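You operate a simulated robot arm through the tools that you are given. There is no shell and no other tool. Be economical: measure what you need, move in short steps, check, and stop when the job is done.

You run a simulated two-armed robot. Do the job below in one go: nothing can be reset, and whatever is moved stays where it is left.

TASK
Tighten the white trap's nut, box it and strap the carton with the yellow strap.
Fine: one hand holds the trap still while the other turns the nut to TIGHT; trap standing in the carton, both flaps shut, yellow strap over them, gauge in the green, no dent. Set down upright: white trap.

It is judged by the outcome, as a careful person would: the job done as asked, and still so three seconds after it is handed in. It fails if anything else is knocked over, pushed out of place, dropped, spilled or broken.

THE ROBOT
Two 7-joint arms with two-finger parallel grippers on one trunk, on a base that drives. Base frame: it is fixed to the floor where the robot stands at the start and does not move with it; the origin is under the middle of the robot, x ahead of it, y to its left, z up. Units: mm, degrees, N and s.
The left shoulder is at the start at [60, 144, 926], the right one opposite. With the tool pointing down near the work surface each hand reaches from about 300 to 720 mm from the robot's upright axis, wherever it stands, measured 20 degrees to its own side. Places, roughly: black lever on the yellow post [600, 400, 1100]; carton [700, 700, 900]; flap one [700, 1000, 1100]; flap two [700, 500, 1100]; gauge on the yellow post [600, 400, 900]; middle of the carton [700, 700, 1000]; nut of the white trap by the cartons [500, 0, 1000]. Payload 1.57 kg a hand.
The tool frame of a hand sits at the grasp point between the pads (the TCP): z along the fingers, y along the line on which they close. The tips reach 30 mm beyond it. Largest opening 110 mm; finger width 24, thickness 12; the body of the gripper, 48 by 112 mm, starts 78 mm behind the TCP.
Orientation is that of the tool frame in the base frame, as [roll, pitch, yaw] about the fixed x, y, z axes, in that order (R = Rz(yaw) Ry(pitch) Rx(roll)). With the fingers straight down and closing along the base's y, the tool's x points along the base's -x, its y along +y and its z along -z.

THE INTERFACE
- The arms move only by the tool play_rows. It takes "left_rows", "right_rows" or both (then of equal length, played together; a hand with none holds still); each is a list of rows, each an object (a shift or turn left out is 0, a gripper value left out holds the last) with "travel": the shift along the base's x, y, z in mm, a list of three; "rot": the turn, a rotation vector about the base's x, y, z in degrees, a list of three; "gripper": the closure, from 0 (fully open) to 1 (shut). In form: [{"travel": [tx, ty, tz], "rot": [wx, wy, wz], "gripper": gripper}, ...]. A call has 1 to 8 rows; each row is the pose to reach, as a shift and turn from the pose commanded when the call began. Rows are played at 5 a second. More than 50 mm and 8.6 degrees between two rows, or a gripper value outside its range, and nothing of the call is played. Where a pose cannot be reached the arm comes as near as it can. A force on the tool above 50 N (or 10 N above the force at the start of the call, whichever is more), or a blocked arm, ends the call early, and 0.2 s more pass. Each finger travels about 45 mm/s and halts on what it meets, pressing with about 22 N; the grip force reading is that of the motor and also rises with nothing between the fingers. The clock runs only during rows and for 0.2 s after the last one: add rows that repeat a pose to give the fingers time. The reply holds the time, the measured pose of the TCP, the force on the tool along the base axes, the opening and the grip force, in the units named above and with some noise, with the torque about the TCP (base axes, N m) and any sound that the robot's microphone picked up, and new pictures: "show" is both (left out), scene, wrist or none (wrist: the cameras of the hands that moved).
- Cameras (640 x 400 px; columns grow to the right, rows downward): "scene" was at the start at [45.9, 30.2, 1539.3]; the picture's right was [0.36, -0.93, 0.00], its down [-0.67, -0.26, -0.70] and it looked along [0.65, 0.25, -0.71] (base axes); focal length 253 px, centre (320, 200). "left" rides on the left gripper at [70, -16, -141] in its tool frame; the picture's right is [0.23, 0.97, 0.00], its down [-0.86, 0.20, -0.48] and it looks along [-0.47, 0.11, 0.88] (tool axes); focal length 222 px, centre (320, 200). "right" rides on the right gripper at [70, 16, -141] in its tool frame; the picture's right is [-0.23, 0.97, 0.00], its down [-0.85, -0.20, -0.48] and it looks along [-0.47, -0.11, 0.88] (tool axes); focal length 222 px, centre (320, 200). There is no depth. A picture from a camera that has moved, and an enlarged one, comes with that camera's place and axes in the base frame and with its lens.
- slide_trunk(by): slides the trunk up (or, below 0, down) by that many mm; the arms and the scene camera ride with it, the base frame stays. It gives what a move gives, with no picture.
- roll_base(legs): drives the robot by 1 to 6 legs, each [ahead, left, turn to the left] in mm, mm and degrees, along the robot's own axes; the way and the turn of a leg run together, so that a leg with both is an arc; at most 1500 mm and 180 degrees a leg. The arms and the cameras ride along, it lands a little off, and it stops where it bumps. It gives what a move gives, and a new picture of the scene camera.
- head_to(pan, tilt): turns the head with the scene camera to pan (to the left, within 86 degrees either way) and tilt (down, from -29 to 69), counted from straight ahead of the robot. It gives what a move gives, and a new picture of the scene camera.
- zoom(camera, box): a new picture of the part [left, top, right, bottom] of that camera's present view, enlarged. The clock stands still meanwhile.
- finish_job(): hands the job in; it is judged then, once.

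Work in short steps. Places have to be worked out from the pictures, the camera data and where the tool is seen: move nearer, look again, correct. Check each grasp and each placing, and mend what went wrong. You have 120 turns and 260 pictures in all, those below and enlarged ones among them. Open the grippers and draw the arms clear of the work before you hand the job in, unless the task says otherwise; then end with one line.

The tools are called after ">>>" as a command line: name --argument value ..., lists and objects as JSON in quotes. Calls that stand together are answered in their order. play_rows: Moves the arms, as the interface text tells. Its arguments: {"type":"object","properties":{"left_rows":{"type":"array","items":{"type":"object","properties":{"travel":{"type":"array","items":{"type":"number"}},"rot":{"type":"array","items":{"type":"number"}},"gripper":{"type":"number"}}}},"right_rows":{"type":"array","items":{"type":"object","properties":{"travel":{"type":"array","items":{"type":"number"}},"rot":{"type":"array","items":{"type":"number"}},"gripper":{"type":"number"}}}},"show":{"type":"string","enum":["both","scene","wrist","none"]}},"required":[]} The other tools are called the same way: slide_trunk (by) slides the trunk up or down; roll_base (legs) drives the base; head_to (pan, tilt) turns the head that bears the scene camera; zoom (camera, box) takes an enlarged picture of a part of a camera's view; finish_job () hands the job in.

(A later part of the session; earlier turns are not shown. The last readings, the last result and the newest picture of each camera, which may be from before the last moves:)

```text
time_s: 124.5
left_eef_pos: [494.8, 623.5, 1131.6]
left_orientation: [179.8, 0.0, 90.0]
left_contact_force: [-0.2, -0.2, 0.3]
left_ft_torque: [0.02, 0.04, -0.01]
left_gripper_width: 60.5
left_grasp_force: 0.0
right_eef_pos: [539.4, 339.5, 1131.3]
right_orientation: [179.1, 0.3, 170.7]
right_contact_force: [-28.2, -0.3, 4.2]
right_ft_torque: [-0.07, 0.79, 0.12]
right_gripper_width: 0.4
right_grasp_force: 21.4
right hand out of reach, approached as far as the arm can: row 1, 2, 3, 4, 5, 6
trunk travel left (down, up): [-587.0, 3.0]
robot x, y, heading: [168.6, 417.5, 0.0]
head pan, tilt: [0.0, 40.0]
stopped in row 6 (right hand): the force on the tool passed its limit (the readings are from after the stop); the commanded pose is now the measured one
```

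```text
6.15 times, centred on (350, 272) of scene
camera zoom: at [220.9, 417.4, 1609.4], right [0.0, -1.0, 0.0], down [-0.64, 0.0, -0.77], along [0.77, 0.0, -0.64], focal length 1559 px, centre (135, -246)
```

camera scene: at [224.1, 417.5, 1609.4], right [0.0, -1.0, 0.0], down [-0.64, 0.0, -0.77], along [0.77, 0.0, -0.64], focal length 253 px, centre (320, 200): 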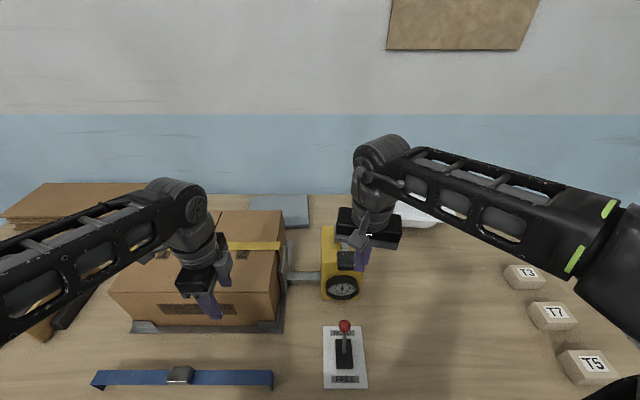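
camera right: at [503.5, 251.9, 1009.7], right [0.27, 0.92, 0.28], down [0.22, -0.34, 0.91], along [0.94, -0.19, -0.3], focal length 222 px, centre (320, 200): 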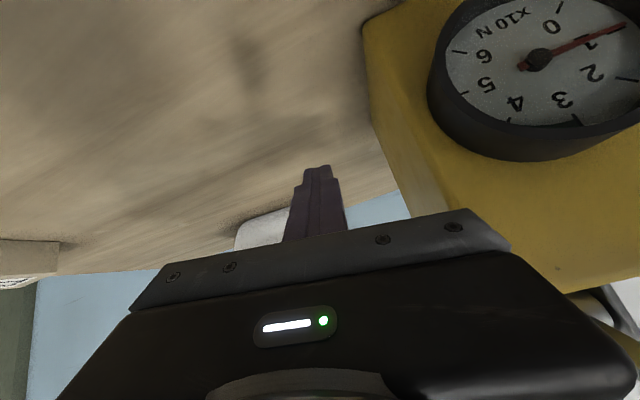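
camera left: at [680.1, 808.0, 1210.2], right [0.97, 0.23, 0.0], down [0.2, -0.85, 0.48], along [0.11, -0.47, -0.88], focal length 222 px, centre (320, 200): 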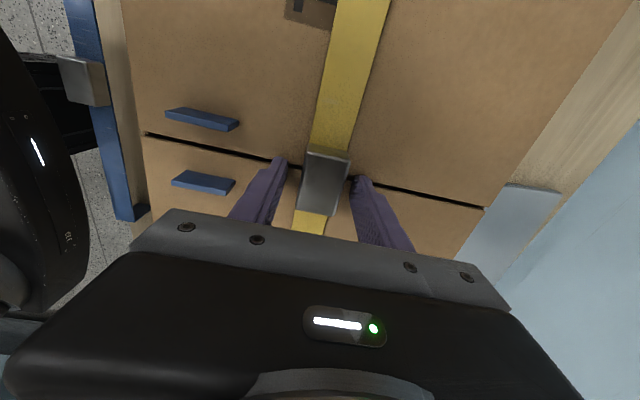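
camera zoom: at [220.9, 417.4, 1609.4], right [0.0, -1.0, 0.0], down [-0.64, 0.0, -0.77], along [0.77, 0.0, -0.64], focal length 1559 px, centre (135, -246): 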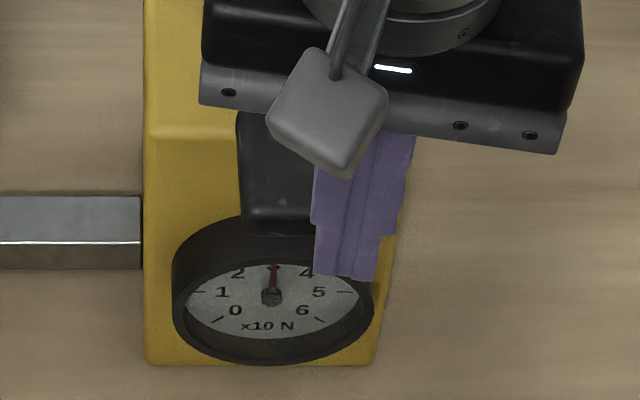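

The hand fell short and pushed against the paddle's front edge. I back off, raise, and return the base to y≈480 where reach was good.

>>> play_rows --right_rows '[{"travel": [-15, 0, 0]}, {"travel": [-35, -15, 5]}, {"travel": [-50, -40, 15]}]' --show "none"

>>> roll_base --legs '[[0, 65, 0]]'

```text
time_s: 125.3
left_eef_pos: [497.0, 623.5, 1130.8]
left_orientation: [179.8, -0.1, 90.1]
left_contact_force: [0.3, 0.9, -0.1]
left_ft_torque: [0.0, -0.03, -0.02]
left_gripper_width: 60.6
left_grasp_force: 0.2
right_eef_pos: [495.6, 298.6, 1149.4]
right_orientation: [178.8, 1.0, 170.5]
right_contact_force: [0.2, -1.2, 0.4]
right_ft_torque: [-0.04, -0.01, 0.0]
right_gripper_width: 0.1
right_grasp_force: 21.4
trunk travel left (down, up): [-587.0, 3.0]
robot x, y, heading: [169.1, 414.5, 0.2]
head pan, tilt: [0.0, 40.0]
```

```text
time_s: 126.3
left_eef_pos: [496.9, 691.6, 1130.0]
left_orientation: [180.0, 0.1, 90.3]
left_contact_force: [0.4, 0.5, 0.2]
left_ft_torque: [-0.06, 0.01, -0.01]
left_gripper_width: 60.6
left_grasp_force: 0.1
right_eef_pos: [495.7, 368.2, 1149.1]
right_orientation: [178.9, 1.0, 170.8]
right_contact_force: [-0.2, -0.1, 0.1]
right_ft_torque: [-0.05, -0.02, 0.0]
right_gripper_width: 0.0
right_grasp_force: 21.4
trunk travel left (down, up): [-587.0, 3.0]
robot x, y, heading: [169.0, 484.7, 0.4]
head pan, tilt: [0.0, 40.0]
camera scene: at [223.1, 486.2, 1609.4], right [0.0, -1.0, 0.0], down [-0.64, 0.0, -0.77], along [0.77, 0.0, -0.64], focal length 253 px, centre (320, 200)
```

scene: 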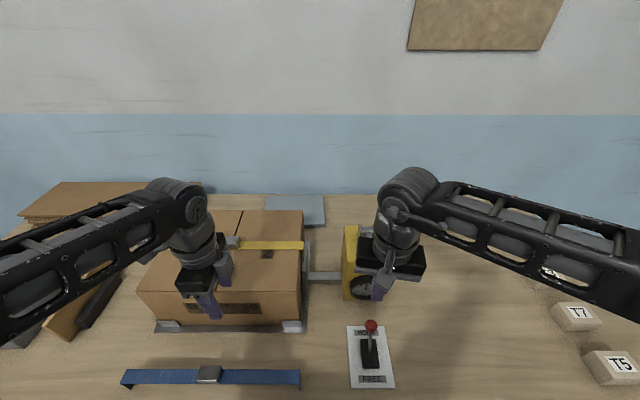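

Raise to 1174 here, then go forward over the paddle.

>>> play_rows --right_rows '[{"travel": [0, -3, 12]}, {"travel": [0, -8, 25]}, {"travel": [25, -12, 26]}, {"travel": [52, -12, 26]}, {"travel": [80, -12, 24]}, {"travel": [80, -12, 24]}]' --show "none"

>>> zoom --camera "scene" --box '[330, 210, 420, 305]'

```text
time_s: 127.7
left_eef_pos: [496.3, 690.3, 1130.3]
left_orientation: [179.8, -0.1, 90.3]
left_contact_force: [0.9, 0.6, 0.0]
left_ft_torque: [-0.01, -0.01, 0.0]
left_gripper_width: 60.3
left_grasp_force: 0.0
right_eef_pos: [576.8, 355.1, 1175.1]
right_orientation: [178.8, 0.9, 170.6]
right_contact_force: [-0.5, 0.2, -0.1]
right_ft_torque: [0.0, 0.01, -0.03]
right_gripper_width: 0.2
right_grasp_force: 21.1
right hand out of reach, approached as far as the arm can: row 2, 3
trunk travel left (down, up): [-587.0, 3.0]
robot x, y, heading: [168.8, 485.3, 0.5]
head pan, tilt: [0.0, 40.0]
```

```text
4.21 times, centred on (375, 258) of scene
camera zoom: at [222.9, 483.6, 1609.4], right [0.0, -1.0, 0.0], down [-0.64, 0.0, -0.77], along [0.77, 0.0, -0.64], focal length 1067 px, centre (88, -42)
```

zoom: 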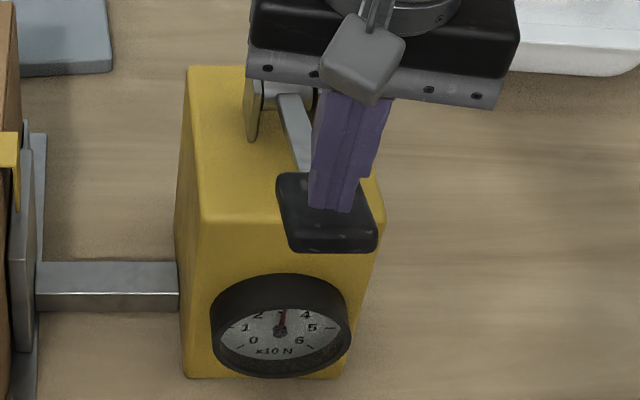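

Over the paddle. Press to z≈1116 and read.

>>> play_rows --right_rows '[{"travel": [0, 0, -15]}, {"travel": [0, 0, -30]}, {"travel": [0, 0, -42]}, {"travel": [0, 0, -52]}, {"travel": [0, 0, -57]}, {"travel": [0, 0, -59]}]' --show "none"

>>> zoom --camera "scene" --box '[340, 250, 396, 305]'

```text
time_s: 129.1
left_eef_pos: [495.8, 691.7, 1130.5]
left_orientation: [179.8, -0.2, 90.2]
left_contact_force: [0.9, -0.3, -0.1]
left_ft_torque: [0.01, 0.01, 0.0]
left_gripper_width: 60.7
left_grasp_force: 0.0
right_eef_pos: [575.1, 355.6, 1113.3]
right_orientation: [178.8, 1.1, 170.7]
right_contact_force: [-1.2, 0.5, 3.0]
right_ft_torque: [0.02, 0.01, 0.04]
right_gripper_width: 0.2
right_grasp_force: 21.4
trunk travel left (down, up): [-587.0, 3.0]
robot x, y, heading: [171.2, 482.0, -0.0]
head pan, tilt: [0.0, 40.0]
```

```text
7.27 times, centred on (368, 278) of scene
camera zoom: at [222.5, 484.1, 1609.4], right [0.0, -1.0, 0.0], down [-0.64, 0.0, -0.77], along [0.77, 0.0, -0.64], focal length 1842 px, centre (-29, -364)
```

zoom: 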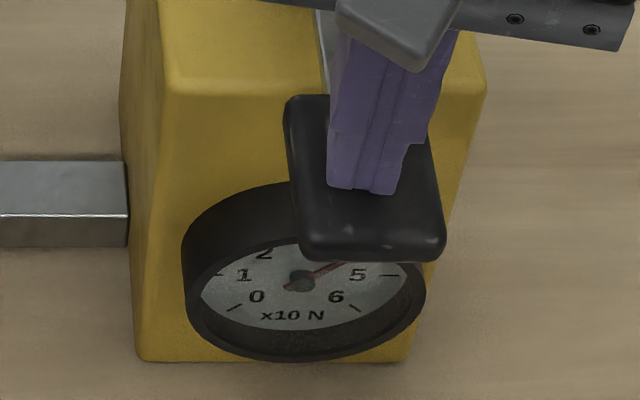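

The needle jumped by another full click, to about 4. I release and read it squarely.

>>> play_rows --right_rows '[{"travel": [0, 0, 20]}, {"travel": [0, 0, 40]}, {"travel": [0, 0, 58]}, {"travel": [-10, 0, 60]}, {"travel": [-45, -10, 60]}, {"travel": [-75, -40, 55]}, {"travel": [-85, -75, 45]}]' --show "none"

>>> roll_base --legs '[[0, -128, 0]]'

>>> zoom --camera "scene" --box '[296, 265, 344, 300]'

>>> zoom --camera "scene" --box '[80, 200, 320, 340]'

```text
time_s: 130.7
left_eef_pos: [496.3, 689.5, 1130.1]
left_orientation: [179.8, -0.1, 90.2]
left_contact_force: [-0.7, -0.5, -1.0]
left_ft_torque: [0.02, 0.0, 0.0]
left_gripper_width: 60.4
left_grasp_force: 0.1
right_eef_pos: [502.4, 281.0, 1140.2]
right_orientation: [178.7, 1.0, 170.7]
right_contact_force: [-0.8, -0.1, 0.3]
right_ft_torque: [0.06, -0.01, 0.0]
right_gripper_width: 0.0
right_grasp_force: 21.3
right hand out of reach, approached as far as the arm can: row 5, 6, 7
trunk travel left (down, up): [-587.0, 3.0]
robot x, y, heading: [165.5, 483.5, 0.1]
head pan, tilt: [0.0, 40.0]
```

```text
time_s: 132.0
left_eef_pos: [497.1, 562.1, 1130.8]
left_orientation: [179.9, -0.2, 90.1]
left_contact_force: [0.1, -0.4, 0.5]
left_ft_torque: [0.03, 0.02, -0.01]
left_gripper_width: 60.6
left_grasp_force: 0.0
right_eef_pos: [502.8, 155.0, 1140.9]
right_orientation: [178.7, 0.9, 170.5]
right_contact_force: [-0.2, -1.6, -0.1]
right_ft_torque: [0.0, 0.0, 0.0]
right_gripper_width: 0.3
right_grasp_force: 21.9
trunk travel left (down, up): [-587.0, 3.0]
robot x, y, heading: [165.7, 359.7, -0.2]
head pan, tilt: [0.0, 40.0]
camera scene: at [223.4, 355.6, 1609.4], right [0.0, -1.0, 0.0], down [-0.64, 0.0, -0.77], along [0.77, 0.0, -0.64], focal length 253 px, centre (320, 200)
```

scene: 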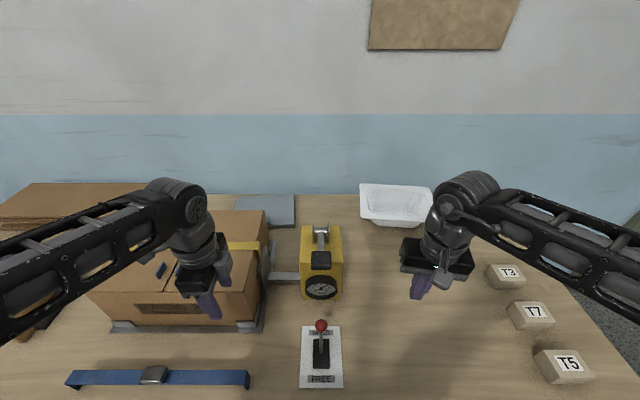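

```text
11.43 times, centred on (320, 282) of scene
camera zoom: at [223.4, 355.6, 1609.4], right [0.0, -1.0, 0.0], down [-0.64, 0.0, -0.77], along [0.77, 0.0, -0.64], focal length 2895 px, centre (320, -743)
```

zoom: 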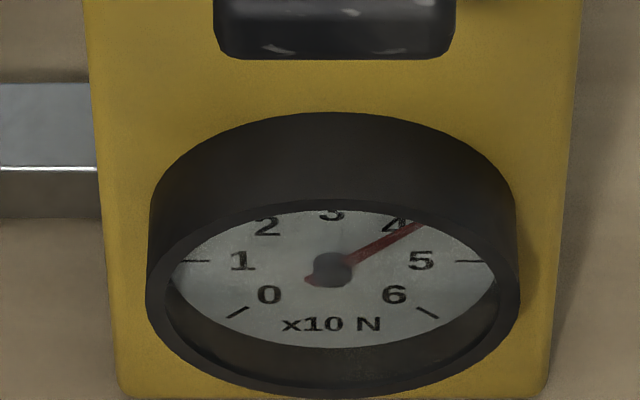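

```text
2.67 times, centred on (200, 270) of scene
camera zoom: at [223.4, 355.6, 1609.4], right [0.0, -1.0, 0.0], down [-0.64, 0.0, -0.77], along [0.77, 0.0, -0.64], focal length 676 px, centre (640, 13)
```

zoom: 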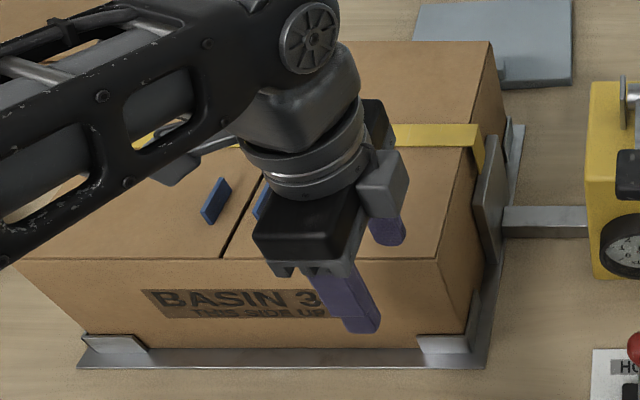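

Carton shows no dent. I take a sharper zoom of the dial to judge whether it is just over 4.

>>> zoom --camera "scene" --box '[306, 278, 336, 298]'

```text
16.00 times, centred on (321, 288) of scene
camera zoom: at [223.4, 355.6, 1609.4], right [0.0, -1.0, 0.0], down [-0.64, 0.0, -0.77], along [0.77, 0.0, -0.64], focal length 4053 px, centre (304, -1208)
```

zoom: 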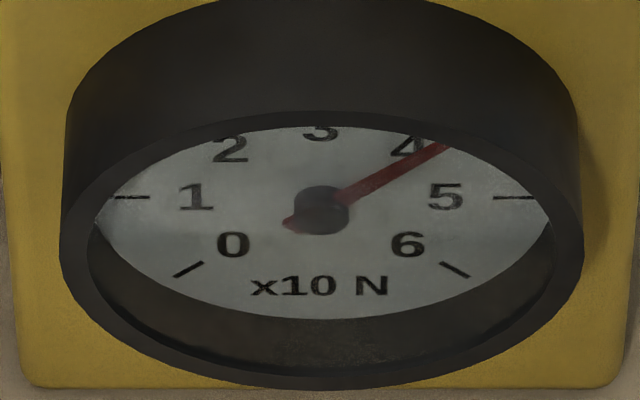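

The needle reads about 4.1, just over the green. I will use the red HOLD/FREE lever to let off some tension. Its knob is at about (516,355,938); I back the base off 120 mm and shift left so the right arm faces it.

>>> roll_base --legs '[[-120, 0, 0], [0, 130, 0]]'

>>> play_rows --right_rows '[{"travel": [15, 10, -10], "rot": [0, -4, 1.5], "gripper": 0.45}, {"travel": [30, 20, -20], "rot": [0, -8, 3], "gripper": 0.45}, {"travel": [45, 30, -30], "rot": [0, -12, 4.5], "gripper": 0.45}, {"travel": [60, 40, -40], "rot": [0, -16, 6], "gripper": 0.45}, {"travel": [75, 50, -55], "rot": [0, -20, 7.5], "gripper": 0.45}, {"travel": [90, 58, -75], "rot": [0, -24, 9], "gripper": 0.45}, {"travel": [105, 64, -90], "rot": [0, -26, 9], "gripper": 0.45}]' --show "both"

```text
time_s: 134.1
left_eef_pos: [378.5, 697.5, 1130.8]
left_orientation: [179.9, 0.0, 90.1]
left_contact_force: [0.1, 0.2, -0.2]
left_ft_torque: [-0.03, -0.01, 0.02]
left_gripper_width: 60.7
left_grasp_force: 0.1
right_eef_pos: [383.6, 290.7, 1140.1]
right_orientation: [178.9, 1.0, 170.5]
right_contact_force: [-0.6, 0.1, -0.1]
right_ft_torque: [-0.03, -0.01, 0.01]
right_gripper_width: 0.2
right_grasp_force: 21.6
trunk travel left (down, up): [-587.0, 3.0]
robot x, y, heading: [47.9, 490.0, -0.0]
head pan, tilt: [0.0, 40.0]
camera scene: at [103.9, 493.0, 1609.4], right [0.0, -1.0, 0.0], down [-0.64, 0.0, -0.77], along [0.77, 0.0, -0.64], focal length 253 px, centre (320, 200)
```

scene: 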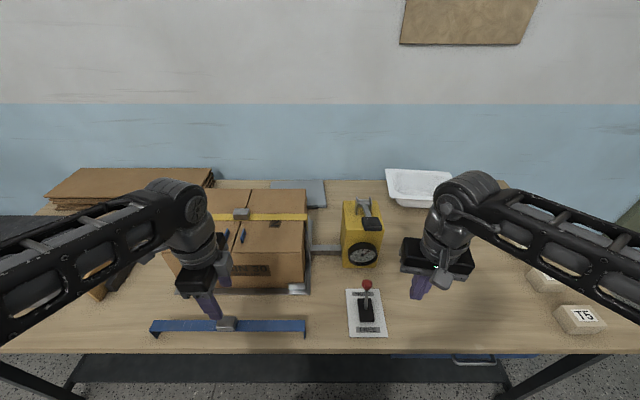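

```text
time_s: 135.7
left_eef_pos: [378.8, 697.4, 1130.5]
left_orientation: [180.0, -0.2, 90.1]
left_contact_force: [-0.1, -0.7, -0.3]
left_ft_torque: [0.0, 0.02, -0.01]
left_gripper_width: 60.5
left_grasp_force: 0.2
right_eef_pos: [489.6, 354.5, 1050.5]
right_orientation: [176.3, 27.0, 179.1]
right_contact_force: [0.4, 0.3, -0.3]
right_ft_torque: [-0.01, -0.02, -0.03]
right_gripper_width: 60.5
right_grasp_force: 0.0
trunk travel left (down, up): [-587.0, 3.0]
robot x, y, heading: [47.1, 490.9, -0.1]
head pan, tilt: [0.0, 40.0]
camera scene: at [104.5, 491.3, 1609.4], right [0.0, -1.0, 0.0], down [-0.64, 0.0, -0.77], along [0.77, 0.0, -0.64], focal length 253 px, centre (320, 200)
camera right: at [363.6, 362.4, 1144.8], right [0.19, 0.97, 0.16], down [0.55, -0.24, 0.8], along [0.81, -0.07, -0.58], focal length 222 px, centre (320, 200)
```

scene: 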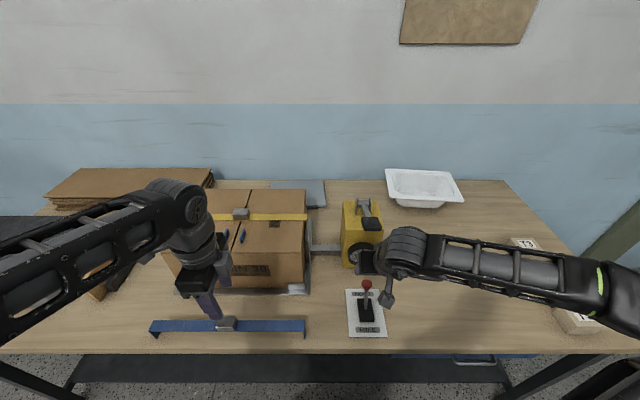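
right: 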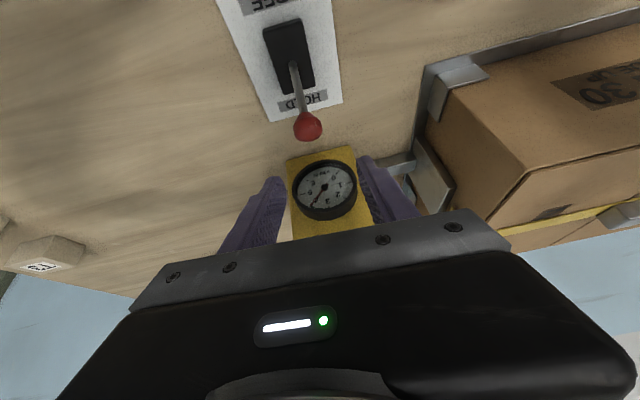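

The wrist camera now looks straight at the gauge; I zoom to read it.

>>> zoom --camera "right" --box '[284, 150, 364, 225]'

```text
5.33 times, centred on (324, 188) of right
camera zoom: at [363.6, 362.4, 1144.8], right [0.19, 0.97, 0.16], down [0.55, -0.24, 0.8], along [0.81, -0.07, -0.58], focal length 1185 px, centre (299, 267)
```

zoom: 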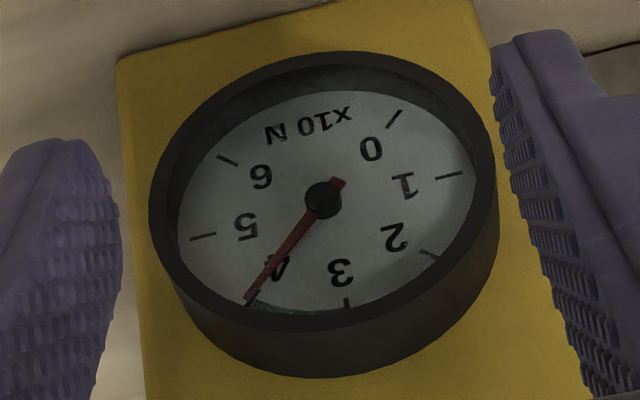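

Reading is 4.0: each click is 10 N, so 30/40 are both on the band's edges. I grip the red knob to try easing it gently towards FREE.

>>> play_rows --right_rows '[{"travel": [6, 0, -28]}, {"travel": [12, -1, -56]}, {"travel": [18, -2, -84]}, {"travel": [24, -2, -110]}]' --show "wrist"

```text
time_s: 136.7
left_eef_pos: [377.2, 695.7, 1130.9]
left_orientation: [180.0, -0.1, 90.1]
left_contact_force: [-0.7, 0.6, -0.1]
left_ft_torque: [0.0, 0.03, 0.0]
left_gripper_width: 60.7
left_grasp_force: 0.0
right_eef_pos: [513.1, 353.0, 937.1]
right_orientation: [176.4, 26.8, 179.0]
right_contact_force: [0.4, 0.4, 0.1]
right_ft_torque: [0.04, -0.03, -0.01]
right_gripper_width: 60.7
right_grasp_force: 0.1
trunk travel left (down, up): [-587.0, 3.0]
robot x, y, heading: [50.1, 491.0, 0.0]
head pan, tilt: [0.0, 40.0]
camera right: at [387.9, 361.9, 1032.5], right [0.19, 0.97, 0.16], down [0.55, -0.24, 0.8], along [0.81, -0.07, -0.58], focal length 222 px, centre (320, 200)
```

right: 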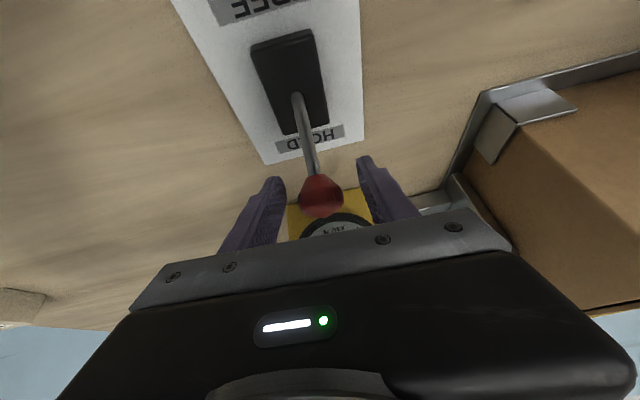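

Knob sits between the fingers. I close on it.

>>> play_rows --right_rows '[{"gripper": 1}, {"gripper": 1}, {"gripper": 1}, {"gripper": 1}]' --show "none"

>>> play_rows --right_rows '[{"travel": [-4, 0, 2]}, {"travel": [-8, 0, 4]}]' --show "none"

>>> zoom --camera "scene" --box '[330, 230, 410, 300]'

```text
time_s: 137.7
left_eef_pos: [377.7, 696.9, 1130.6]
left_orientation: [179.8, -0.1, 90.1]
left_contact_force: [-0.2, -0.5, 0.4]
left_ft_torque: [0.02, -0.02, 0.01]
left_gripper_width: 60.3
left_grasp_force: 0.2
right_eef_pos: [513.8, 352.7, 936.7]
right_orientation: [176.3, 26.8, 178.9]
right_contact_force: [1.5, -0.2, -1.8]
right_ft_torque: [-0.02, -0.14, -0.03]
right_gripper_width: 31.4
right_grasp_force: 34.6
trunk travel left (down, up): [-587.0, 3.0]
robot x, y, heading: [45.8, 488.5, 0.0]
head pan, tilt: [0.0, 40.0]
```

```text
time_s: 138.3
left_eef_pos: [379.6, 695.9, 1130.3]
left_orientation: [179.9, -0.1, 90.0]
left_contact_force: [0.4, 0.3, -0.3]
left_ft_torque: [0.0, 0.05, -0.01]
left_gripper_width: 60.5
left_grasp_force: 0.0
right_eef_pos: [505.2, 352.6, 941.5]
right_orientation: [176.3, 26.6, 179.2]
right_contact_force: [8.0, 1.2, -12.3]
right_ft_torque: [-0.14, -0.78, -0.03]
right_gripper_width: 31.3
right_grasp_force: 40.1
trunk travel left (down, up): [-587.0, 3.0]
robot x, y, heading: [47.0, 488.6, -0.1]
head pan, tilt: [0.0, 40.0]
```

```text
5.71 times, centred on (370, 265) of scene
camera zoom: at [106.3, 491.0, 1609.3], right [0.0, -1.0, 0.0], down [-0.64, 0.0, -0.77], along [0.77, 0.0, -0.64], focal length 1448 px, centre (34, -171)
```

zoom: 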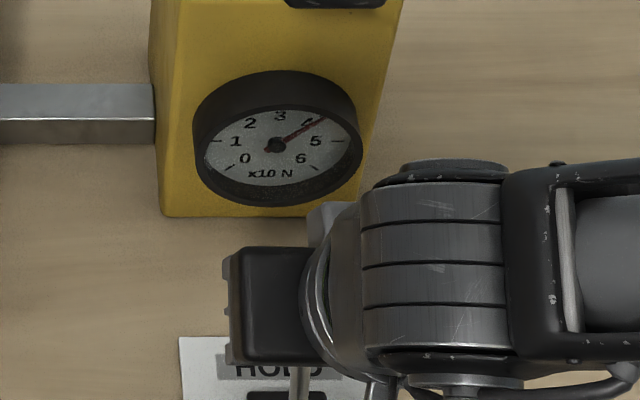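

Gauge is visible and unchanged. I ease the lever further in small steps.

>>> play_rows --right_rows '[{"travel": [-5, 0, 0]}, {"travel": [-10, 0, 0]}]' --show "none"

>>> zoom --camera "scene" --box '[330, 230, 410, 300]'

```text
time_s: 138.9
left_eef_pos: [379.2, 696.3, 1129.9]
left_orientation: [179.9, -0.1, 90.1]
left_contact_force: [-0.5, 0.2, -0.5]
left_ft_torque: [0.01, 0.04, 0.04]
left_gripper_width: 60.4
left_grasp_force: 0.1
right_eef_pos: [497.6, 351.9, 945.8]
right_orientation: [176.4, 27.0, 179.2]
right_contact_force: [16.6, -1.1, 9.2]
right_ft_torque: [-0.05, -1.01, -0.06]
right_gripper_width: 31.5
right_grasp_force: 40.0
trunk travel left (down, up): [-587.0, 3.0]
robot x, y, heading: [48.0, 491.2, 0.0]
head pan, tilt: [0.0, 40.0]
```

```text
5.71 times, centred on (370, 265) of scene
camera zoom: at [105.5, 491.1, 1609.7], right [0.0, -1.0, 0.0], down [-0.64, 0.0, -0.77], along [0.77, 0.0, -0.64], focal length 1448 px, centre (34, -171)
```

zoom: 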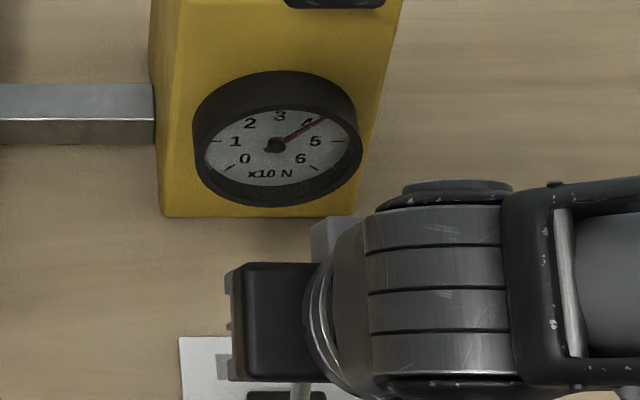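

Still 4. Continue 8 mm.

>>> play_rows --right_rows '[{"travel": [-4, 0, 3]}, {"travel": [-8, 0, 5]}]' --show "none"

>>> zoom --camera "scene" --box '[330, 230, 410, 300]'

```text
time_s: 139.5
left_eef_pos: [379.2, 697.6, 1129.6]
left_orientation: [179.9, 0.0, 90.1]
left_contact_force: [0.3, 1.0, 0.2]
left_ft_torque: [0.03, 0.05, 0.0]
left_gripper_width: 60.4
left_grasp_force: 0.1
right_eef_pos: [486.6, 352.3, 947.8]
right_orientation: [176.3, 26.4, 179.1]
right_contact_force: [11.1, 10.5, -12.2]
right_ft_torque: [-0.1, -0.87, -0.07]
right_gripper_width: 31.0
right_grasp_force: 39.8
trunk travel left (down, up): [-587.0, 3.0]
robot x, y, heading: [53.5, 492.1, -0.4]
head pan, tilt: [0.0, 40.0]
```

```text
5.71 times, centred on (370, 265) of scene
camera zoom: at [106.3, 492.6, 1609.0], right [0.0, -1.0, 0.0], down [-0.64, 0.0, -0.77], along [0.77, 0.0, -0.64], focal length 1448 px, centre (34, -171)
```

zoom: 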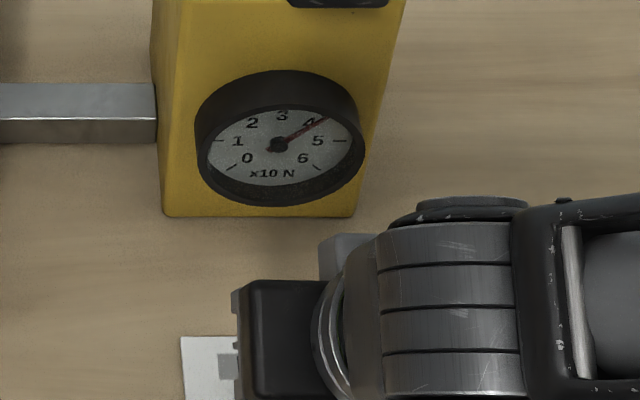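

Lever is about upright; continue 6 mm.

>>> play_rows --right_rows '[{"travel": [-3, 0, -2]}, {"travel": [-6, 0, -2]}]' --show "none"

>>> zoom --camera "scene" --box '[330, 230, 410, 300]'

```text
time_s: 140.1
left_eef_pos: [380.0, 698.6, 1129.3]
left_orientation: [179.9, 0.0, 90.1]
left_contact_force: [0.6, -0.3, 0.3]
left_ft_torque: [-0.02, -0.01, -0.03]
left_gripper_width: 60.7
left_grasp_force: 0.0
right_eef_pos: [481.2, 352.6, 949.1]
right_orientation: [176.5, 26.8, 179.0]
right_contact_force: [13.0, 12.7, -6.3]
right_ft_torque: [-0.01, -1.02, 0.04]
right_gripper_width: 31.1
right_grasp_force: 39.9
trunk travel left (down, up): [-587.0, 3.0]
robot x, y, heading: [48.6, 488.7, 0.3]
head pan, tilt: [0.0, 40.0]
```

```text
5.71 times, centred on (370, 265) of scene
camera zoom: at [106.2, 492.7, 1609.4], right [0.0, -1.0, 0.0], down [-0.64, 0.0, -0.77], along [0.77, 0.0, -0.64], focal length 1448 px, centre (34, -171)
```

zoom: 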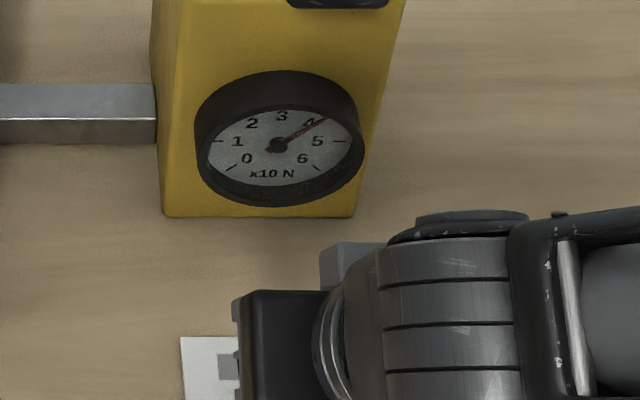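

Still 4 at upright. I make a brief dip past centre towards FREE and return to the HOLD side, then read the gauge.

>>> play_rows --right_rows '[{"travel": [-9, 0, 0]}, {"travel": [-17, 0, -1]}, {"travel": [-9, 0, 0]}, {"travel": [2, 0, 0]}, {"travel": [14, 0, -2]}]' --show "none"

>>> zoom --camera "scene" --box '[330, 230, 410, 300]'

```text
time_s: 141.3
left_eef_pos: [376.7, 697.7, 1130.5]
left_orientation: [179.9, -0.1, 90.1]
left_contact_force: [-0.3, 0.7, 0.0]
left_ft_torque: [0.01, -0.03, 0.04]
left_gripper_width: 60.5
left_grasp_force: 0.0
right_eef_pos: [492.4, 353.0, 944.0]
right_orientation: [176.3, 26.6, 179.1]
right_contact_force: [-8.5, 14.7, 4.8]
right_ft_torque: [0.06, 0.93, 0.14]
right_gripper_width: 31.6
right_grasp_force: 40.4
right hand out of reach, approached as far as the arm can: row 2
trunk travel left (down, up): [-587.0, 3.0]
robot x, y, heading: [47.2, 492.4, -0.0]
head pan, tilt: [0.0, 40.0]
```

```text
5.71 times, centred on (370, 265) of scene
camera zoom: at [102.2, 493.2, 1609.2], right [0.0, -1.0, 0.0], down [-0.64, 0.0, -0.77], along [0.77, 0.0, -0.64], focal length 1448 px, centre (34, -171)
```

zoom: 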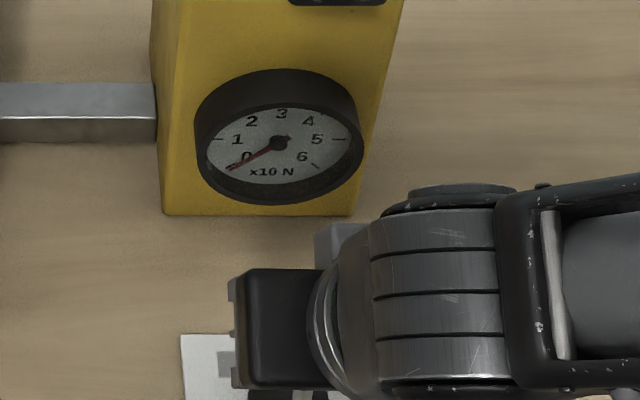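

It drops to 0 at once, so tension comes only in clicks. I return the knob fully to HOLD, let go, rise, and drive back to the lever position.

>>> play_rows --right_rows '[{"travel": [12, 0, -3], "gripper": 1}, {"travel": [22, 0, -6], "gripper": 1}, {"travel": [24, 0, -7], "gripper": 1}, {"travel": [22, 0, -6], "gripper": 0.4}, {"travel": [22, 0, -6], "gripper": 0.4}, {"travel": [22, 0, -6], "gripper": 0.4}, {"travel": [22, 0, -6], "gripper": 0.4}]' --show "none"

>>> play_rows --right_rows '[{"travel": [-8, 0, 30]}, {"travel": [-20, -4, 60]}, {"travel": [-35, -12, 90], "rot": [0, 4, 0]}, {"travel": [-52, -22, 115], "rot": [0, 9, 0]}, {"travel": [-72, -34, 140], "rot": [0, 14, 0], "gripper": 1}, {"travel": [-92, -46, 165], "rot": [0, 19, 0], "gripper": 1}, {"travel": [-112, -56, 185], "rot": [0, 24, 0], "gripper": 1}, {"travel": [-130, -62, 202], "rot": [0, 26.5, 0], "gripper": 1}]' --show "none"

>>> roll_base --legs '[[121, -6, 0]]'

>>> zoom --camera "scene" --box '[280, 210, 420, 400]'

```text
time_s: 142.9
left_eef_pos: [377.9, 697.6, 1131.2]
left_orientation: [179.9, 0.0, 90.0]
left_contact_force: [-0.1, -0.5, 0.1]
left_ft_torque: [-0.01, 0.01, 0.03]
left_gripper_width: 60.6
left_grasp_force: 0.1
right_eef_pos: [515.7, 351.7, 939.9]
right_orientation: [176.5, 26.8, 179.1]
right_contact_force: [0.6, 0.7, -1.4]
right_ft_torque: [-0.02, 0.0, 0.0]
right_gripper_width: 65.9
right_grasp_force: 0.0
trunk travel left (down, up): [-587.0, 3.0]
robot x, y, heading: [48.0, 486.6, 0.3]
head pan, tilt: [0.0, 40.0]
```

```text
time_s: 144.7
left_eef_pos: [378.2, 696.9, 1131.0]
left_orientation: [179.8, -0.1, 90.1]
left_contact_force: [0.0, -0.2, -0.6]
left_ft_torque: [-0.02, -0.03, 0.03]
left_gripper_width: 60.6
left_grasp_force: 0.0
right_eef_pos: [385.1, 288.8, 1141.8]
right_orientation: [176.9, 0.3, 179.4]
right_contact_force: [-0.7, 0.0, -0.2]
right_ft_torque: [0.0, 0.0, 0.02]
right_gripper_width: 0.0
right_grasp_force: 12.1
trunk travel left (down, up): [-587.0, 3.0]
robot x, y, heading: [45.4, 492.8, -0.1]
head pan, tilt: [0.0, 40.0]
```

```text
time_s: 146.0
left_eef_pos: [501.8, 691.1, 1129.6]
left_orientation: [179.9, -0.1, 90.1]
left_contact_force: [-0.4, -1.0, -1.0]
left_ft_torque: [0.04, 0.05, -0.02]
left_gripper_width: 60.7
left_grasp_force: 0.1
right_eef_pos: [510.2, 282.8, 1141.2]
right_orientation: [176.8, 0.2, 179.1]
right_contact_force: [0.6, 1.0, 0.0]
right_ft_torque: [-0.02, 0.02, 0.01]
right_gripper_width: 0.0
right_grasp_force: 21.1
trunk travel left (down, up): [-587.0, 3.0]
robot x, y, heading: [172.3, 481.4, 0.2]
head pan, tilt: [0.0, 40.0]
camera scene: at [227.3, 484.8, 1609.3], right [0.0, -1.0, 0.0], down [-0.64, 0.0, -0.77], along [0.77, 0.0, -0.64], focal length 253 px, centre (320, 200)
```

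scene: 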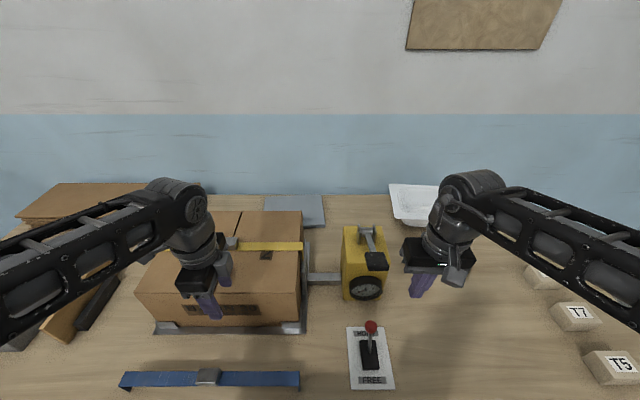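

```text
2.11 times, centred on (350, 305) of scene
camera zoom: at [227.3, 484.8, 1609.3], right [0.0, -1.0, 0.0], down [-0.64, 0.0, -0.77], along [0.77, 0.0, -0.64], focal length 533 px, centre (257, -21)
```

zoom: 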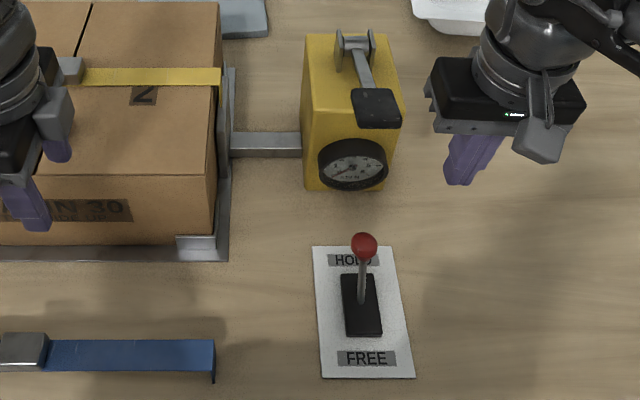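

HOLD is set. I bring the hand over the paddle again.

>>> play_rows --right_rows '[{"travel": [-6, 15, 12], "rot": [3, 0, 0]}, {"travel": [-4, 35, 24], "rot": [3, 0, 0]}, {"travel": [10, 55, 34], "rot": [3, 0, 0]}, {"travel": [30, 68, 36], "rot": [3, 0, 0]}, {"travel": [50, 72, 34], "rot": [3, 0, 0]}, {"travel": [67, 72, 33], "rot": [3, 0, 0]}, {"travel": [67, 72, 33], "rot": [3, 0, 0]}]' --show "none"

>>> play_rows --right_rows '[{"travel": [0, 0, 0]}]' --show "none"

>>> zoom --camera "scene" --box '[330, 210, 420, 305]'

```text
time_s: 147.6
left_eef_pos: [498.3, 693.2, 1129.7]
left_orientation: [179.8, 0.0, 90.1]
left_contact_force: [0.3, 1.2, -0.1]
left_ft_torque: [-0.07, -0.03, 0.01]
left_gripper_width: 60.5
left_grasp_force: 0.0
right_eef_pos: [574.9, 358.1, 1174.3]
right_orientation: [173.9, 0.4, 179.2]
right_contact_force: [-0.5, 0.4, -0.4]
right_ft_torque: [-0.04, 0.02, -0.02]
right_gripper_width: 0.0
right_grasp_force: 21.0
trunk travel left (down, up): [-587.0, 3.0]
robot x, y, heading: [168.4, 487.0, 0.2]
head pan, tilt: [0.0, 40.0]
```

```text
time_s: 148.0
left_eef_pos: [499.7, 692.5, 1130.6]
left_orientation: [179.9, -0.1, 90.1]
left_contact_force: [-0.8, 0.9, 0.3]
left_ft_torque: [-0.05, 0.02, -0.02]
left_gripper_width: 60.5
left_grasp_force: 0.0
right_eef_pos: [575.7, 356.5, 1173.7]
right_orientation: [173.8, 0.4, 179.1]
right_contact_force: [0.6, 0.3, 0.4]
right_ft_torque: [-0.05, 0.0, -0.02]
right_gripper_width: 0.0
right_grasp_force: 21.0
trunk travel left (down, up): [-587.0, 3.0]
robot x, y, heading: [167.7, 484.1, 0.0]
head pan, tilt: [0.0, 40.0]
```

```text
4.21 times, centred on (375, 258) of scene
camera zoom: at [225.1, 486.0, 1609.4], right [0.0, -1.0, 0.0], down [-0.64, 0.0, -0.77], along [0.77, 0.0, -0.64], focal length 1067 px, centre (88, -42)
```

zoom: 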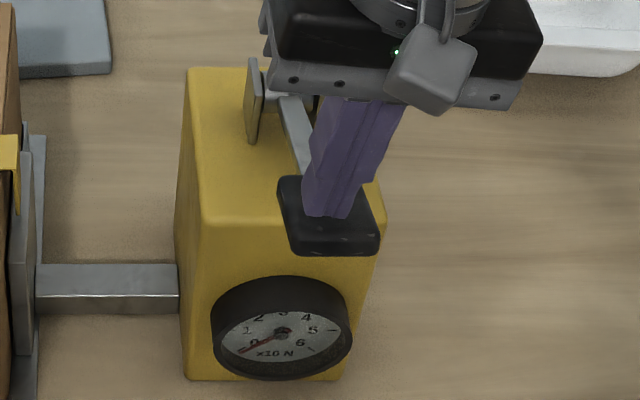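

Two strokes with a reading after each.

>>> play_rows --right_rows '[{"travel": [0, 0, -16]}, {"travel": [0, 0, -32]}, {"travel": [0, 0, -46]}, {"travel": [0, 0, -58]}, {"travel": [0, 0, -64]}, {"travel": [0, 0, -42]}, {"travel": [0, 0, -18]}, {"travel": [0, 0, -2]}]' --show "none"

>>> zoom --camera "scene" --box '[330, 240, 400, 305]'

>>> play_rows --right_rows '[{"travel": [0, 0, -14]}, {"travel": [0, 0, -30]}, {"travel": [0, 0, -44]}, {"travel": [0, 0, -56]}, {"travel": [0, 0, -62]}, {"travel": [0, 0, -40]}, {"travel": [0, 0, -16]}, {"travel": [0, 0, 0]}]' --show "none"

>>> zoom --camera "scene" --box '[330, 240, 400, 305]'

```text
time_s: 149.8
left_eef_pos: [500.3, 691.5, 1130.7]
left_orientation: [179.9, -0.3, 90.2]
left_contact_force: [-0.2, -0.1, -0.5]
left_ft_torque: [-0.05, -0.05, -0.01]
left_gripper_width: 60.3
left_grasp_force: 0.0
right_eef_pos: [573.2, 355.8, 1172.5]
right_orientation: [173.8, 0.2, 179.1]
right_contact_force: [-0.2, 0.5, -0.2]
right_ft_torque: [0.03, -0.02, 0.03]
right_gripper_width: 0.2
right_grasp_force: 21.1
trunk travel left (down, up): [-587.0, 3.0]
robot x, y, heading: [169.9, 484.6, -0.2]
head pan, tilt: [0.0, 40.0]
```

```text
6.15 times, centred on (365, 272) of scene
camera zoom: at [224.9, 485.4, 1609.4], right [0.0, -1.0, 0.0], down [-0.64, 0.0, -0.77], along [0.77, 0.0, -0.64], focal length 1559 px, centre (43, -246)
```

zoom: 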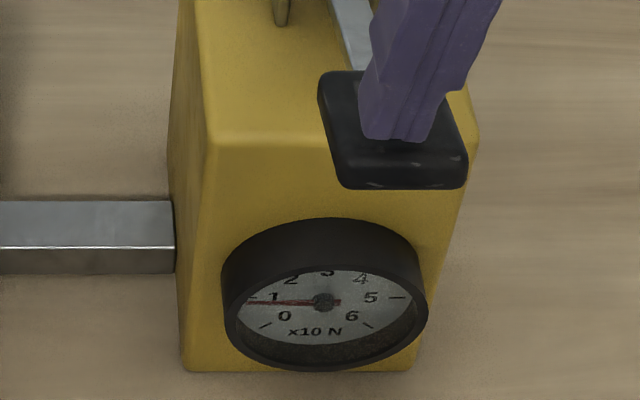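

```text
time_s: 151.6
left_eef_pos: [500.5, 690.6, 1129.5]
left_orientation: [179.9, -0.1, 90.1]
left_contact_force: [-0.1, 0.6, 0.2]
left_ft_torque: [0.01, -0.01, 0.02]
left_gripper_width: 60.4
left_grasp_force: 0.1
right_eef_pos: [573.7, 354.2, 1172.1]
right_orientation: [173.9, 0.2, 179.1]
right_contact_force: [0.1, 1.1, 0.3]
right_ft_torque: [-0.05, 0.02, 0.01]
right_gripper_width: 0.0
right_grasp_force: 21.6
trunk travel left (down, up): [-587.0, 3.0]
robot x, y, heading: [168.1, 487.7, 0.2]
head pan, tilt: [0.0, 40.0]
```

```text
6.15 times, centred on (365, 272) of scene
camera zoom: at [225.0, 485.6, 1609.3], right [0.0, -1.0, 0.0], down [-0.64, 0.0, -0.77], along [0.77, 0.0, -0.64], focal length 1559 px, centre (43, -246)
```

zoom: 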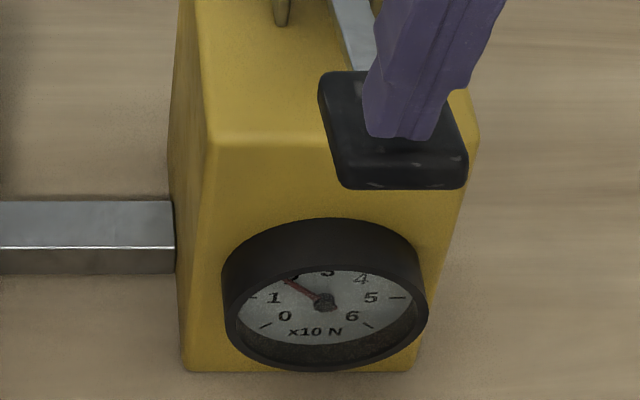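

Clicks are about 1.0 and 2.0 again. Third stroke, then withdraw and read.

>>> play_rows --right_rows '[{"travel": [0, 0, -14]}, {"travel": [0, 0, -30]}, {"travel": [0, 0, -44]}, {"travel": [0, 0, -56]}, {"travel": [0, 0, -63]}, {"travel": [0, 0, -40]}, {"travel": [0, 0, -16]}, {"travel": [0, 0, 0]}]' --show "none"

>>> zoom --camera "scene" --box '[340, 270, 388, 300]'

>>> play_rows --right_rows '[{"travel": [-25, 0, 1]}, {"travel": [-50, -10, 0]}, {"travel": [-70, -35, -10]}, {"travel": [-72, -72, -30]}]' --show "none"

>>> roll_base --legs '[[-120, 0, 0]]'

```text
time_s: 153.4
left_eef_pos: [499.0, 691.0, 1130.4]
left_orientation: [179.8, -0.2, 90.1]
left_contact_force: [0.3, 0.4, 0.4]
left_ft_torque: [-0.02, -0.01, 0.02]
left_gripper_width: 60.6
left_grasp_force: 0.1
right_eef_pos: [576.3, 355.8, 1172.9]
right_orientation: [173.7, 0.3, 179.1]
right_contact_force: [-0.1, 0.6, 0.3]
right_ft_torque: [0.0, -0.02, 0.0]
right_gripper_width: 0.0
right_grasp_force: 21.5
trunk travel left (down, up): [-587.0, 3.0]
robot x, y, heading: [175.5, 482.3, 0.3]
head pan, tilt: [0.0, 40.0]
```

```text
13.33 times, centred on (364, 285) of scene
camera zoom: at [224.8, 485.6, 1609.4], right [0.0, -1.0, 0.0], down [-0.64, 0.0, -0.77], along [0.77, 0.0, -0.64], focal length 3378 px, centre (-267, -933)
```

zoom: 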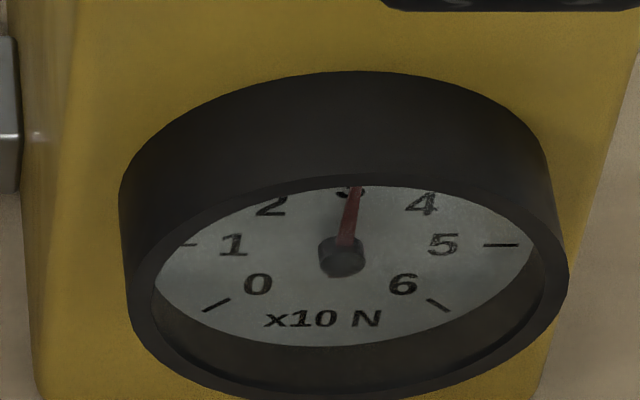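

```text
time_s: 154.4
left_eef_pos: [499.2, 690.2, 1130.3]
left_orientation: [179.9, -0.1, 90.0]
left_contact_force: [0.2, -0.5, 0.1]
left_ft_torque: [0.03, 0.0, 0.02]
left_gripper_width: 60.5
left_grasp_force: 0.1
right_eef_pos: [502.0, 285.2, 1139.0]
right_orientation: [173.7, 0.3, 179.1]
right_contact_force: [-0.8, 0.9, -0.5]
right_ft_torque: [0.04, -0.04, -0.02]
right_gripper_width: 0.0
right_grasp_force: 21.0
trunk travel left (down, up): [-587.0, 3.0]
robot x, y, heading: [170.4, 483.1, -0.2]
head pan, tilt: [0.0, 40.0]
```

```text
time_s: 155.6
left_eef_pos: [376.1, 691.3, 1130.6]
left_orientation: [179.7, -0.1, 90.1]
left_contact_force: [0.8, -0.7, 0.0]
left_ft_torque: [-0.02, -0.05, 0.0]
left_gripper_width: 60.6
left_grasp_force: 0.0
right_eef_pos: [378.7, 285.8, 1139.2]
right_orientation: [173.8, 0.4, 179.1]
right_contact_force: [-0.5, -0.4, 0.1]
right_ft_torque: [-0.03, -0.04, 0.01]
right_gripper_width: 0.0
right_grasp_force: 21.4
trunk travel left (down, up): [-587.0, 3.0]
robot x, y, heading: [49.9, 483.1, -0.1]
head pan, tilt: [0.0, 40.0]
camera scene: at [101.2, 485.0, 1609.5], right [0.0, -1.0, 0.0], down [-0.64, 0.0, -0.77], along [0.77, 0.0, -0.64], focal length 253 px, centre (320, 200)
```

scene: 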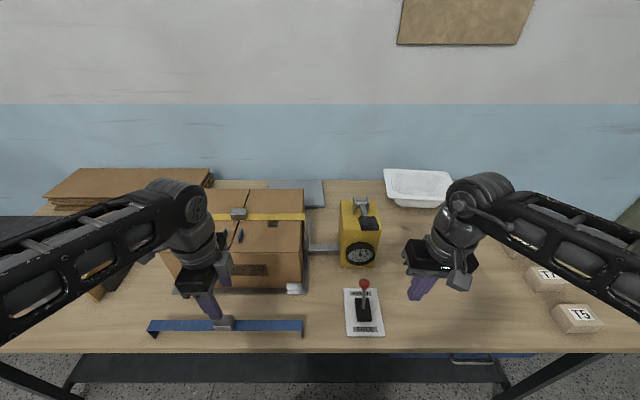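

Now a square reading with the tilted wrist camera, as before.

>>> play_rows --right_rows '[{"travel": [15, 10, -10], "rot": [0, -4, 0]}, {"travel": [30, 20, -20], "rot": [0, -8, 0]}, {"travel": [45, 30, -30], "rot": [0, -12, 0]}, {"travel": [60, 40, -40], "rot": [0, -16, 0]}, {"travel": [75, 50, -55], "rot": [0, -20, 0]}, {"travel": [90, 58, -75], "rot": [0, -24, 0]}, {"travel": [105, 66, -90], "rot": [0, -26, 0]}]' --show "none"

>>> zoom --camera "right" --box '[284, 130, 372, 220]'

```text
time_s: 157.2
left_eef_pos: [377.0, 691.5, 1130.6]
left_orientation: [179.9, 0.0, 90.1]
left_contact_force: [-0.2, 1.0, 0.8]
left_ft_torque: [0.0, -0.01, -0.04]
left_gripper_width: 60.4
left_grasp_force: 0.1
right_eef_pos: [485.5, 353.0, 1051.5]
right_orientation: [173.3, 26.3, 178.9]
right_contact_force: [-0.4, -0.3, 0.3]
right_ft_torque: [-0.02, -0.02, 0.0]
right_gripper_width: 0.0
right_grasp_force: 21.6
trunk travel left (down, up): [-587.0, 3.0]
robot x, y, heading: [50.1, 479.8, -0.2]
head pan, tilt: [0.0, 40.0]
```

```text
4.44 times, centred on (328, 175) of right
camera zoom: at [360.1, 353.7, 1146.8], right [0.17, 0.96, 0.2], down [0.56, -0.26, 0.78], along [0.81, -0.02, -0.59], focal length 987 px, centre (284, 311)
```

zoom: 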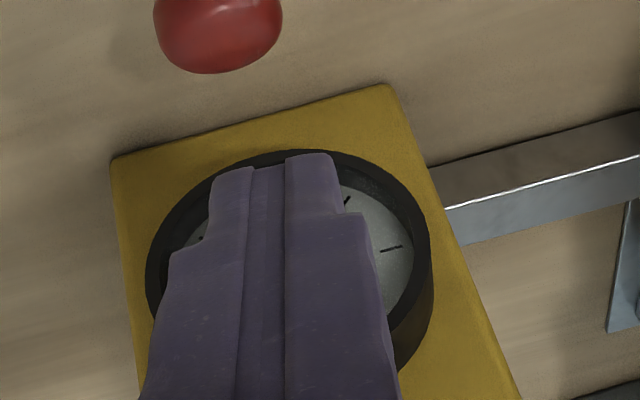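

The closed fingers hide the dial; I open the gripper partly and look again.

>>> play_rows --right_rows '[{"gripper": 0.4}, {"gripper": 0.4}, {"gripper": 0.4}, {"gripper": 0.4}]' --show "none"

>>> zoom --camera "right" --box '[284, 150, 364, 225]'

>>> zoom --camera "right" --box '[310, 165, 350, 215]'

```text
time_s: 158.2
left_eef_pos: [376.6, 690.2, 1131.6]
left_orientation: [179.9, -0.1, 90.1]
left_contact_force: [-0.3, -0.5, -0.1]
left_ft_torque: [0.02, 0.0, -0.04]
left_gripper_width: 60.4
left_grasp_force: 0.1
right_eef_pos: [485.1, 352.4, 1050.6]
right_orientation: [173.3, 26.4, 178.9]
right_contact_force: [0.3, -0.9, -0.1]
right_ft_torque: [0.01, -0.01, 0.03]
right_gripper_width: 66.1
right_grasp_force: 0.0
trunk travel left (down, up): [-587.0, 3.0]
robot x, y, heading: [50.9, 483.9, -0.1]
head pan, tilt: [0.0, 40.0]
```

```text
5.33 times, centred on (324, 188) of right
camera zoom: at [359.5, 353.2, 1147.3], right [0.17, 0.96, 0.2], down [0.56, -0.26, 0.78], along [0.81, -0.02, -0.59], focal length 1185 px, centre (299, 267)
```

zoom: 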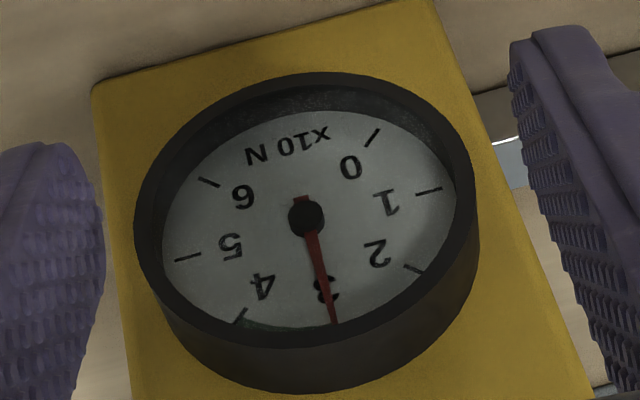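

```text
8.00 times, centred on (330, 190) of right
camera zoom: at [359.5, 353.2, 1147.3], right [0.17, 0.96, 0.2], down [0.56, -0.26, 0.78], along [0.81, -0.02, -0.59], focal length 1777 px, centre (240, 280)
```

zoom: 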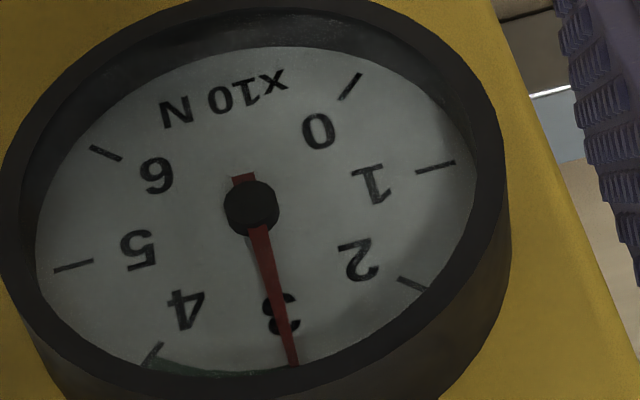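

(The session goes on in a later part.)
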